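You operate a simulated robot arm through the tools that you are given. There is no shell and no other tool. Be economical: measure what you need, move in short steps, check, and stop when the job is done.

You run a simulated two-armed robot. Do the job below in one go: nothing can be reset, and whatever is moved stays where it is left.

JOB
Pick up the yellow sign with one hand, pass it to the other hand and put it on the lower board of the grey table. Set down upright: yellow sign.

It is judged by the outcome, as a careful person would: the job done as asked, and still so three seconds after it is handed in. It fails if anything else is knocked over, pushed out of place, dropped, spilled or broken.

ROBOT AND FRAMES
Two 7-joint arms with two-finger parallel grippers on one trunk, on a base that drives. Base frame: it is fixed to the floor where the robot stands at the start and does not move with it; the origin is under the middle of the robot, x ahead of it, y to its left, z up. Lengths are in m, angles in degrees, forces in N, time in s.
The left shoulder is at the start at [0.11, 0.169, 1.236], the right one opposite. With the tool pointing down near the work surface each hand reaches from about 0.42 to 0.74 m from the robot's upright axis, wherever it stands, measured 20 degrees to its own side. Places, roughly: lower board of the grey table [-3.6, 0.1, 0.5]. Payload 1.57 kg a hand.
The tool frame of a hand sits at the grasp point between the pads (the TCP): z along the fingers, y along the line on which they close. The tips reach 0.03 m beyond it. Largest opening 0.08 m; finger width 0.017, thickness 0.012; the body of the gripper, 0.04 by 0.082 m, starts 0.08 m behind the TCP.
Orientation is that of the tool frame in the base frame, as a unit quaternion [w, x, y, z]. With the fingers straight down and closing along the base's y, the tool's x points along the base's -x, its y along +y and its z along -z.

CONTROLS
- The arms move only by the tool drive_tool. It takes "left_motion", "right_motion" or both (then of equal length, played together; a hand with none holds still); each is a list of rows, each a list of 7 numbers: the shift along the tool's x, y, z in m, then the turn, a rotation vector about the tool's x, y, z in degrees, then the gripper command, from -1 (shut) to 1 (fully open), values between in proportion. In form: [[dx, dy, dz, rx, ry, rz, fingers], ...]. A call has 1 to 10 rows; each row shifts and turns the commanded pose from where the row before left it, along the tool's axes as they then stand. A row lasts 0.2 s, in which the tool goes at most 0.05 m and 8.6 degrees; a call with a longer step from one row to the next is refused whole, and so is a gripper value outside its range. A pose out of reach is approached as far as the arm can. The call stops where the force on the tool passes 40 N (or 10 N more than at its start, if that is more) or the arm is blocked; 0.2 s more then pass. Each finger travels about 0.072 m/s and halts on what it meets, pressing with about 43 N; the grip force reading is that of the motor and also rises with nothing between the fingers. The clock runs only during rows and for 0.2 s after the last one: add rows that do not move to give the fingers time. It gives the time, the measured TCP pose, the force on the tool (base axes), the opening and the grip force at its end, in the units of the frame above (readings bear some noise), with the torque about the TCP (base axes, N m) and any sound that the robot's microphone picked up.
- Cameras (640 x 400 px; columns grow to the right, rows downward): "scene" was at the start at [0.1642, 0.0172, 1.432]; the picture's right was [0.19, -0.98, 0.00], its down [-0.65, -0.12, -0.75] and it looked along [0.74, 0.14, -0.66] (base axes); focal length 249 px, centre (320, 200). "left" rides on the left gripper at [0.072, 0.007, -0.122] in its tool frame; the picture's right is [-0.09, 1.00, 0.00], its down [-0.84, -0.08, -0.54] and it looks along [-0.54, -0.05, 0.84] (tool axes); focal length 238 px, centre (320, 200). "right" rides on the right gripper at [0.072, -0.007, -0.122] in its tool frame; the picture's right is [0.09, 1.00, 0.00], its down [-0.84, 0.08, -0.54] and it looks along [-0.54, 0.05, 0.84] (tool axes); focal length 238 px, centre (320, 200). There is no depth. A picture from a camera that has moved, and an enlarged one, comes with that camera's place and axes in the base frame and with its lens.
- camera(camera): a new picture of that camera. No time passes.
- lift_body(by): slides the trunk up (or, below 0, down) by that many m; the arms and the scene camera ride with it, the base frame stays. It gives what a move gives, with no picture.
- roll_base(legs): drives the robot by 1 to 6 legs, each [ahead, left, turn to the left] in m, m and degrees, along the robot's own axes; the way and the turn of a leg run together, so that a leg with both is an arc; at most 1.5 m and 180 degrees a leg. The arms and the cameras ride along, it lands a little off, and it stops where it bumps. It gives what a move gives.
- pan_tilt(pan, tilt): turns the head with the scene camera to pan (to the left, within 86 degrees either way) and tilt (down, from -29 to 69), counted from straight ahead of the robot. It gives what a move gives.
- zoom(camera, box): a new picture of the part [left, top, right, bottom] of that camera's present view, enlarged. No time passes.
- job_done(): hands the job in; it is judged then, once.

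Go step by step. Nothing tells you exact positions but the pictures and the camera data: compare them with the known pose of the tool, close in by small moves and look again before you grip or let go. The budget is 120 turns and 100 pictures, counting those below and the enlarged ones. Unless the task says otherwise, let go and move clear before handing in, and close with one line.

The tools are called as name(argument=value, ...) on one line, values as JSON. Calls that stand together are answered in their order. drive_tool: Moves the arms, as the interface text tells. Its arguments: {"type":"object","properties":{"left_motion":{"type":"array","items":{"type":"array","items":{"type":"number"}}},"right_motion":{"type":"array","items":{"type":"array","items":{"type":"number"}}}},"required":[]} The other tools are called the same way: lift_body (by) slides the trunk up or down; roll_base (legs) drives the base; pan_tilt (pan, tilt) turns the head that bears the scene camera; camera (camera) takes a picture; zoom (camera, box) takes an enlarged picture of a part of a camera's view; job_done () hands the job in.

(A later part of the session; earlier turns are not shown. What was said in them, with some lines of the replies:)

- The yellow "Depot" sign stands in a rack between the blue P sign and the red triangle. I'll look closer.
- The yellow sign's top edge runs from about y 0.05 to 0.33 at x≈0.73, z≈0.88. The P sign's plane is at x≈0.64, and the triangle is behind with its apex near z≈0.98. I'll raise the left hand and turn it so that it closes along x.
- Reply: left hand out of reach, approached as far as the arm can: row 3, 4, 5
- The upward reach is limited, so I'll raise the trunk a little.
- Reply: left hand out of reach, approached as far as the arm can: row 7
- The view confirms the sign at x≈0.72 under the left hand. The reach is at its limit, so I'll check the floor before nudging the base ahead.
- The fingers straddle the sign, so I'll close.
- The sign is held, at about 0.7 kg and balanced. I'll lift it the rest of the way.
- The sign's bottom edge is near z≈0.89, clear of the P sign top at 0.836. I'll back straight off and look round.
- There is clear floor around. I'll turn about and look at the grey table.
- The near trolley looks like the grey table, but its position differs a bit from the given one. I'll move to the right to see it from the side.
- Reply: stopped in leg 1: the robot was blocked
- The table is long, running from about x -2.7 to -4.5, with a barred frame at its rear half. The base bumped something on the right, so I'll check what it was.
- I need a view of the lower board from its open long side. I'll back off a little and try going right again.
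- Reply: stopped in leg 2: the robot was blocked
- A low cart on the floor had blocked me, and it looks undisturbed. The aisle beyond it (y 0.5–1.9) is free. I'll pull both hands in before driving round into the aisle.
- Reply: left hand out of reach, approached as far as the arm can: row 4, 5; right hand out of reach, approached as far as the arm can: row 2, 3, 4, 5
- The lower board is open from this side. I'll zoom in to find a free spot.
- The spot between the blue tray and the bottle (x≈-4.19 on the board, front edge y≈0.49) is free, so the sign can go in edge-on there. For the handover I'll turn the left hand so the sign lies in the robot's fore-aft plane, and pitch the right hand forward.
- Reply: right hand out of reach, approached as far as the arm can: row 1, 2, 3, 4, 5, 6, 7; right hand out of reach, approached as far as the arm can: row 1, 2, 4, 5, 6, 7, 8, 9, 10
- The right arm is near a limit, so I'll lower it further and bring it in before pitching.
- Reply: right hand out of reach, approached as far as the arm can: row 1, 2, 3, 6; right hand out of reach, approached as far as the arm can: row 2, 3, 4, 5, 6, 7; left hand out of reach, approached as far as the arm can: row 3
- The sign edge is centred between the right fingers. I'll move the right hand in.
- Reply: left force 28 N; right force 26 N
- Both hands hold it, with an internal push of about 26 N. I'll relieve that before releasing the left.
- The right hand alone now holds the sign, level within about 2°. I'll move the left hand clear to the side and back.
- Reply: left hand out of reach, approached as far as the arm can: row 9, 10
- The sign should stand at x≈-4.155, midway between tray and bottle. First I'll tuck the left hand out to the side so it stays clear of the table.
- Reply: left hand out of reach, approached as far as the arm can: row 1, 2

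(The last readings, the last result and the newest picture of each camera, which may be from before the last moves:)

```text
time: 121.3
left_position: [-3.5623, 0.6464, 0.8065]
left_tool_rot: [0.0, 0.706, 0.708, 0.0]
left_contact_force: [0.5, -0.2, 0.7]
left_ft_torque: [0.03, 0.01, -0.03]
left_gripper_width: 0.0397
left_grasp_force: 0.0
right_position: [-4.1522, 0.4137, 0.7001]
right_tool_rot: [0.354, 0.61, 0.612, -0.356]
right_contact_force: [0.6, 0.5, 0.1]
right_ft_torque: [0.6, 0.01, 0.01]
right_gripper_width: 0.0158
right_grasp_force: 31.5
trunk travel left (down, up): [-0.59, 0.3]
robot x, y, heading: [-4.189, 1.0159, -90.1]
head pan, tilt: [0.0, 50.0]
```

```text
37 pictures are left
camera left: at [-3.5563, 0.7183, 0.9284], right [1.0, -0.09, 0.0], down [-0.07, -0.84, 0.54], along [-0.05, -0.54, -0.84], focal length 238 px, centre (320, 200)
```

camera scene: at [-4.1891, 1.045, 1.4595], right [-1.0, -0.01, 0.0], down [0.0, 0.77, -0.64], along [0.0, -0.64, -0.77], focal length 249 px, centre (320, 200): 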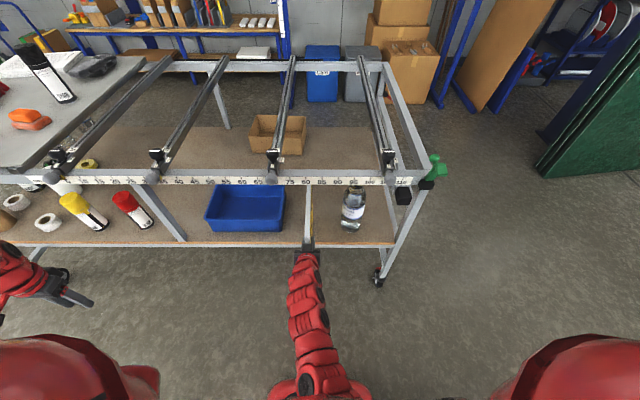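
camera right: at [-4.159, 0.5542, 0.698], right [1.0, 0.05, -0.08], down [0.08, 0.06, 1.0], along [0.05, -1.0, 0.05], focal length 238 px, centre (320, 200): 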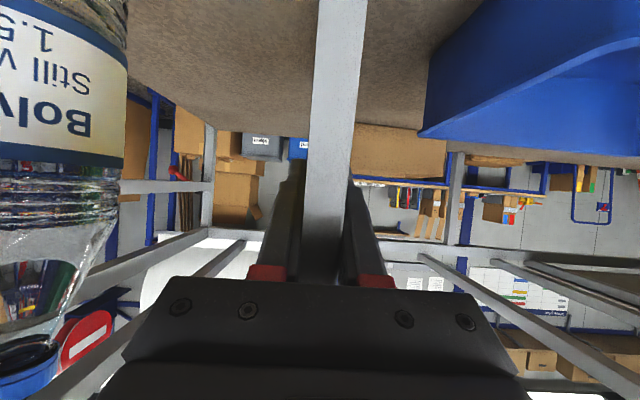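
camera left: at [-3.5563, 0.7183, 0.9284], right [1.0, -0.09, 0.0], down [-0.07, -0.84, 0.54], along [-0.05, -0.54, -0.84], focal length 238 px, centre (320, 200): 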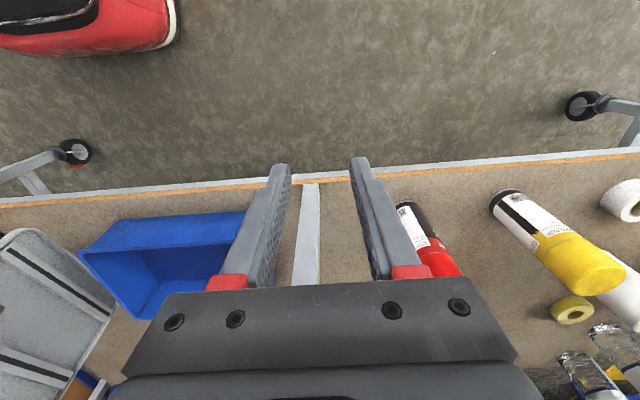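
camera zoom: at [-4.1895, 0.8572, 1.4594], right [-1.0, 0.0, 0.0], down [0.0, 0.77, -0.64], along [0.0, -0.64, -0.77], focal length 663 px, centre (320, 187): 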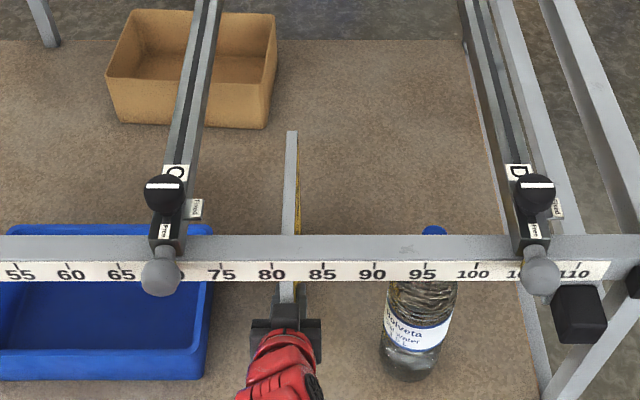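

The sign is inside and clear on both sides. I'll lower most of the way with the trunk, then finish gently with the arm.

lift_body(by=-0.04)

drive_tool(right_motion=[[-0.005, 0, 0.0087, 0, 0, 0, -1], [-0.005, 0, 0.0087, 0, 0, 0, -1], [0, 0, 0, 0, 0, 0, -1]])

pan_tilt(pan=0, tilt=40)

zoom(camera="scene", box=[240, 180, 400, 340])

camera(camera="right")

```text
time: 122.1
left_position: [-3.5635, 0.6477, 0.7682]
left_tool_rot: [0.001, 0.706, 0.708, 0.0]
left_contact_force: [-0.8, 0.7, 1.5]
left_ft_torque: [0.03, 0.0, 0.01]
left_gripper_width: 0.0398
left_grasp_force: 0.0
right_position: [-4.1523, 0.4143, 0.663]
right_tool_rot: [0.356, 0.609, 0.611, -0.358]
right_contact_force: [0.5, -0.4, 12.0]
right_ft_torque: [-0.38, -0.13, -0.09]
right_gripper_width: 0.0159
right_grasp_force: 31.4
trunk travel left (down, up): [-0.55, 0.34]
robot x, y, heading: [-4.1889, 1.0136, -90.0]
head pan, tilt: [0.0, 50.0]
```

```text
time: 122.9
left_position: [-3.5627, 0.649, 0.767]
left_tool_rot: [0.0, 0.706, 0.709, -0.001]
left_contact_force: [0.2, 0.1, 0.2]
left_ft_torque: [-0.02, 0.04, 0.01]
left_gripper_width: 0.0399
left_grasp_force: 0.1
right_position: [-4.1535, 0.3934, 0.6626]
right_tool_rot: [0.355, 0.61, 0.611, -0.358]
right_contact_force: [0.3, 3.1, 16.8]
right_ft_torque: [1.0, -0.07, -0.06]
right_gripper_width: 0.0155
right_grasp_force: 31.8
trunk travel left (down, up): [-0.55, 0.34]
robot x, y, heading: [-4.188, 1.01, -89.9]
head pan, tilt: [0.0, 50.0]
```

```text
time: 123.6
left_position: [-3.5621, 0.6482, 0.7676]
left_tool_rot: [0.0, 0.706, 0.708, -0.001]
left_contact_force: [0.3, 0.2, -0.2]
left_ft_torque: [0.02, -0.02, -0.02]
left_gripper_width: 0.04
left_grasp_force: 0.1
right_position: [-4.1524, 0.3934, 0.6636]
right_tool_rot: [0.356, 0.609, 0.612, -0.357]
right_contact_force: [-0.5, -1.1, 20.7]
right_ft_torque: [0.72, -0.09, 0.01]
right_gripper_width: 0.0156
right_grasp_force: 31.5
trunk travel left (down, up): [-0.55, 0.34]
robot x, y, heading: [-4.1916, 1.0091, -89.9]
head pan, tilt: [0.0, 40.0]
```

```text
2.50 times, centred on (320, 260) of scene
camera zoom: at [-4.1897, 0.8531, 1.4342], right [-1.0, 0.0, 0.0], down [0.0, 0.64, -0.77], along [0.0, -0.77, -0.64], focal length 622 px, centre (320, 50)
```

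zoom: 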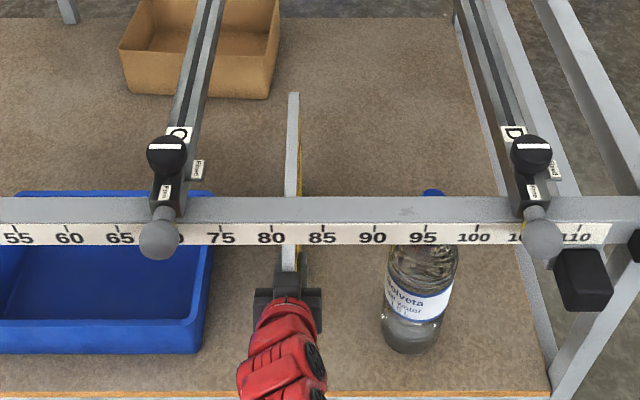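

```text
35 pictures are left
camera right: at [-4.1597, 0.5348, 0.6596], right [1.0, 0.05, -0.08], down [0.08, 0.06, 0.99], along [0.05, -1.0, 0.06], focal length 238 px, centre (320, 200)
```

right: 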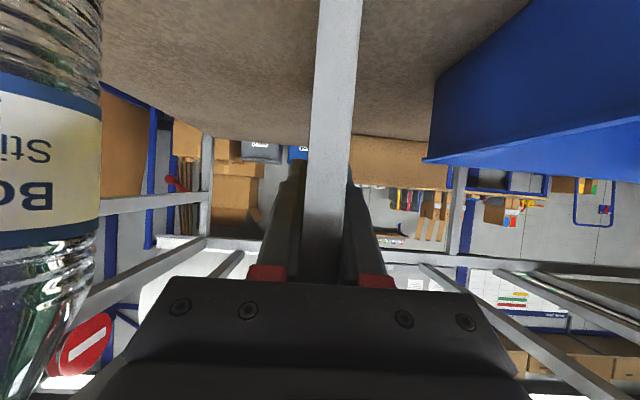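

The sign has touched the board flat, with about 20 N of pressure. I'll ease that off before opening.

drive_tool(right_motion=[[-0.0017, 0, -0.001, 0, 0, 0, -1], [0, 0, 0, 0, 0, 0, -1], [0, 0, 0, 0, 0, 0, -1]])

zoom(camera="right", box=[220, 0, 420, 200])

```text
time: 124.4
left_position: [-3.5635, 0.6477, 0.7668]
left_tool_rot: [0.001, 0.706, 0.708, 0.0]
left_contact_force: [-0.5, 0.3, 0.8]
left_ft_torque: [0.01, 0.0, 0.01]
left_gripper_width: 0.0401
left_grasp_force: 0.0
right_position: [-4.1523, 0.394, 0.6626]
right_tool_rot: [0.354, 0.61, 0.612, -0.357]
right_contact_force: [-1.2, -4.2, 4.4]
right_ft_torque: [-0.35, 0.14, 0.03]
right_gripper_width: 0.0156
right_grasp_force: 31.5
trunk travel left (down, up): [-0.55, 0.34]
robot x, y, heading: [-4.1879, 1.013, -90.0]
head pan, tilt: [0.0, 40.0]
```

```text
2.00 times, centred on (320, 100) of right
camera zoom: at [-4.1593, 0.5352, 0.66], right [1.0, 0.05, -0.08], down [0.08, 0.06, 0.99], along [0.05, -1.0, 0.05], focal length 477 px, centre (320, 400)
```

zoom: 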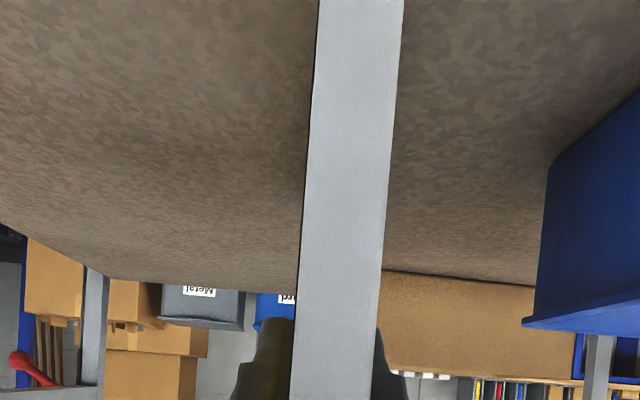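

drive_tool(right_motion=[[0.0009, 0, 0.0005, 0, 0, 0, -1], [0, 0, 0, 0, 0, 0, -1], [0, 0, 0, 0, 0, 0, -0.6], [0, 0, 0, 0, 0, 0, -0.55], [0, 0, 0, 0, 0, 0, -0.5], [0, 0, 0, 0, 0, 0, -0.3], [0, 0, 0, 0, 0, 0, 0], [0, 0, 0, 0, 0, 0, 0.4], [0, 0, 0, 0, 0, 0, 0.6], [0, 0, 0, 0, 0, 0, 0.6]])

camera(camera="right")

zoom(camera="scene", box=[240, 180, 400, 340])

```text
time: 126.6
left_position: [-3.5628, 0.6484, 0.7674]
left_tool_rot: [0.001, 0.706, 0.708, -0.001]
left_contact_force: [-0.9, 0.1, -0.5]
left_ft_torque: [-0.01, 0.03, 0.0]
left_gripper_width: 0.0398
left_grasp_force: 0.0
right_position: [-4.1526, 0.3919, 0.6637]
right_tool_rot: [0.354, 0.61, 0.612, -0.357]
right_contact_force: [0.3, 1.6, -1.8]
right_ft_torque: [-0.21, 0.07, 0.03]
right_gripper_width: 0.0643
right_grasp_force: 0.0
trunk travel left (down, up): [-0.55, 0.34]
robot x, y, heading: [-4.1942, 1.0115, -90.2]
head pan, tilt: [0.0, 40.0]
```

```text
33 pictures are left
camera right: at [-4.1597, 0.5347, 0.6598], right [1.0, 0.05, -0.08], down [0.08, 0.06, 0.99], along [0.05, -1.0, 0.05], focal length 238 px, centre (320, 200)
```

right: 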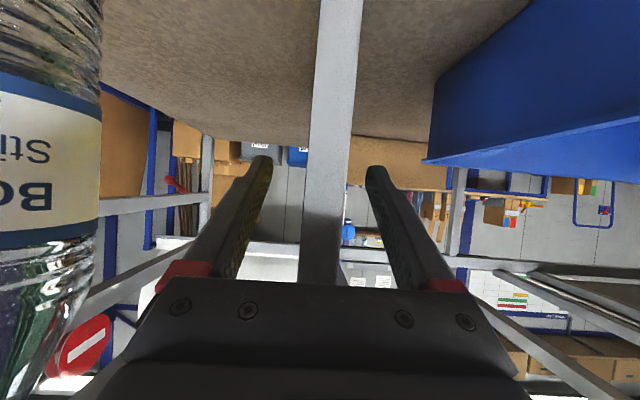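

```text
2.50 times, centred on (320, 260) of scene
camera zoom: at [-4.1895, 0.8511, 1.4339], right [-1.0, 0.0, 0.0], down [0.0, 0.64, -0.77], along [0.0, -0.77, -0.64], focal length 622 px, centre (320, 50)
```

zoom: 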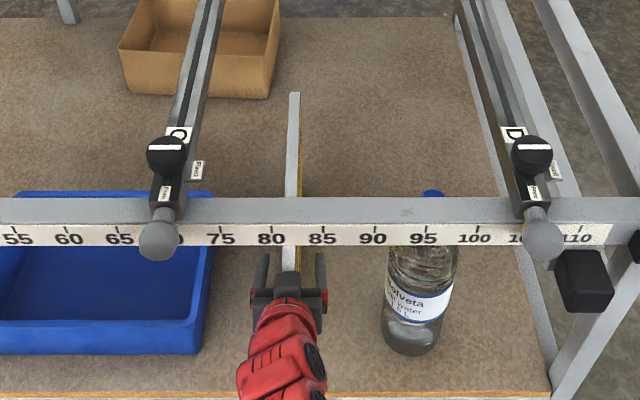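

The sign stands free. I'll back the hand straight out.

drive_tool(right_motion=[[0.0025, 0, -0.0043, 0, 0, 0, 0.6], [0.005, 0, -0.0087, 0, 0, 0, 0.6], [0.0075, 0, -0.013, 0, 0, 0, 0.6], [0.01, 0, -0.0173, 0, 0, 0, 0.6], [0.01, 0, -0.0173, 0, 0, 0, 0.6], [0.01, 0, -0.0173, 0, 0, 0, 0.6], [0.01, 0, -0.0173, 0, 0, 0, 0.6], [0, 0, 0, 0, 0, 0, 0.6]])

camera(camera="right")

zoom(camera="scene", box=[240, 180, 400, 340])

```text
time: 128.4
left_position: [-3.5627, 0.6484, 0.767]
left_tool_rot: [0.0, 0.706, 0.708, 0.0]
left_contact_force: [0.2, -0.4, 1.4]
left_ft_torque: [0.03, -0.02, -0.01]
left_gripper_width: 0.0401
left_grasp_force: 0.1
right_position: [-4.1548, 0.5012, 0.664]
right_tool_rot: [0.355, 0.61, 0.612, -0.357]
right_contact_force: [-0.3, 0.6, -0.2]
right_ft_torque: [0.0, 0.01, 0.03]
right_gripper_width: 0.0641
right_grasp_force: 0.1
trunk travel left (down, up): [-0.55, 0.34]
robot x, y, heading: [-4.1894, 1.0127, -90.3]
head pan, tilt: [0.0, 40.0]
```

```text
31 pictures are left
camera right: at [-4.1612, 0.6433, 0.6609], right [1.0, 0.05, -0.08], down [0.08, 0.06, 0.99], along [0.05, -1.0, 0.05], focal length 238 px, centre (320, 200)
```

right: 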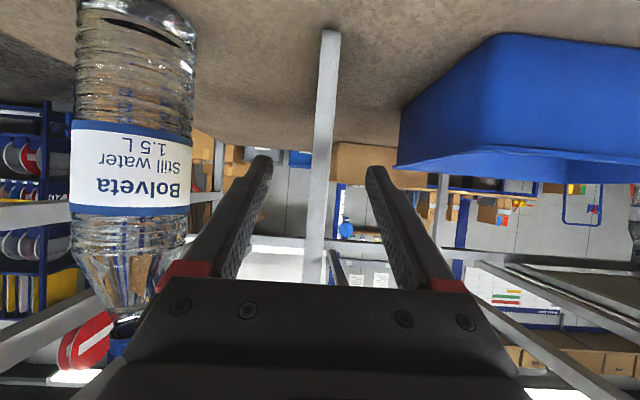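

```text
2.50 times, centred on (320, 260) of scene
camera zoom: at [-4.1895, 0.8508, 1.4338], right [-1.0, 0.0, 0.0], down [0.0, 0.64, -0.77], along [0.0, -0.77, -0.64], focal length 622 px, centre (320, 50)
```

zoom: 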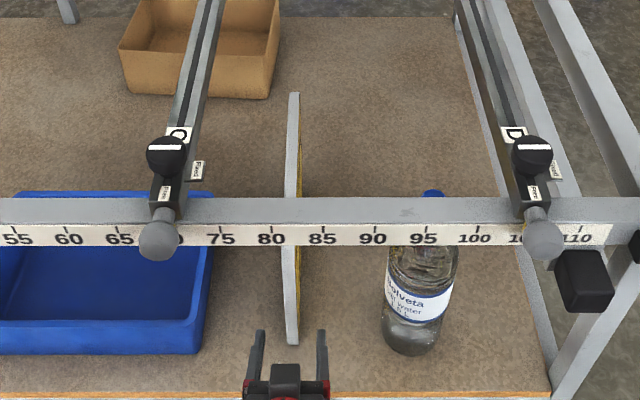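

Standing upright on its own. I'll back the base clear and take a last look.

roll_base(legs=[[-0.3, 0, 0]])

camera(camera="right")

camera(camera="scene")

```text
time: 130.5
left_position: [-3.5619, 0.9451, 0.7683]
left_tool_rot: [0.0, 0.706, 0.708, -0.001]
left_contact_force: [-0.3, 0.1, -0.1]
left_ft_torque: [0.02, -0.01, 0.0]
left_gripper_width: 0.0401
left_grasp_force: 0.1
right_position: [-4.1533, 0.798, 0.6649]
right_tool_rot: [0.355, 0.609, 0.613, -0.356]
right_contact_force: [-0.3, -0.1, -0.3]
right_ft_torque: [-0.03, -0.02, -0.01]
right_gripper_width: 0.064
right_grasp_force: 0.1
trunk travel left (down, up): [-0.55, 0.34]
robot x, y, heading: [-4.1895, 1.31, -90.1]
head pan, tilt: [0.0, 40.0]
```

```text
29 pictures are left
camera right: at [-4.161, 0.94, 0.6612], right [1.0, 0.05, -0.08], down [0.08, 0.06, 0.99], along [0.05, -1.0, 0.05], focal length 238 px, centre (320, 200)
```

right: 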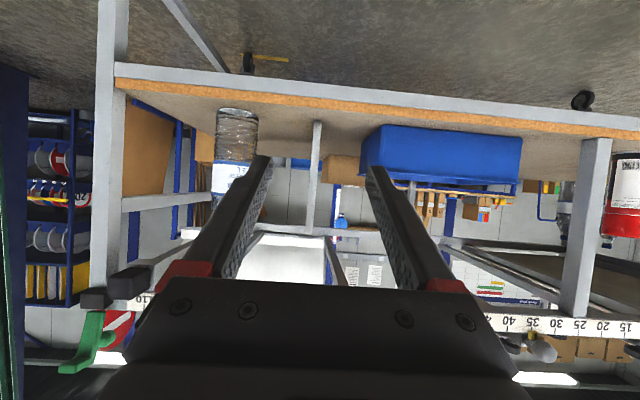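

```text
28 pictures are left
camera scene: at [-4.1894, 1.1483, 1.434], right [-1.0, 0.0, 0.0], down [0.0, 0.64, -0.77], along [0.0, -0.77, -0.64], focal length 249 px, centre (320, 200)
```

scene: 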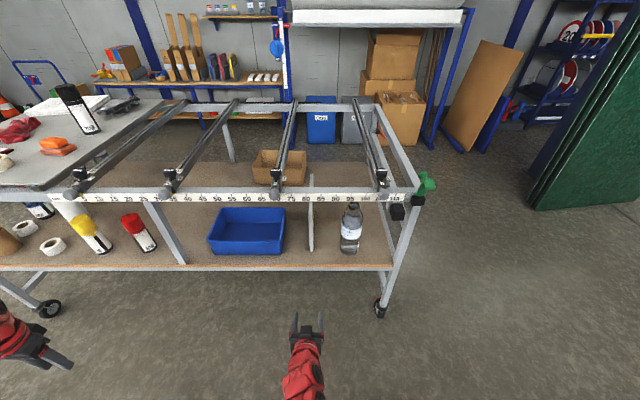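

The sign stands upright on the lower board between the blue tray and the bottle, and nothing around it has moved. Handing in.

job_done()

```text
The job is handed in.
```

The yellow sign went from the left hand to the right and now stands upright on the lower board of the grey table, with both hands clear. On the way the base bumped a low cart on the floor twice; it looked undisturbed afterwards, but I had no earlier picture to compare it with.
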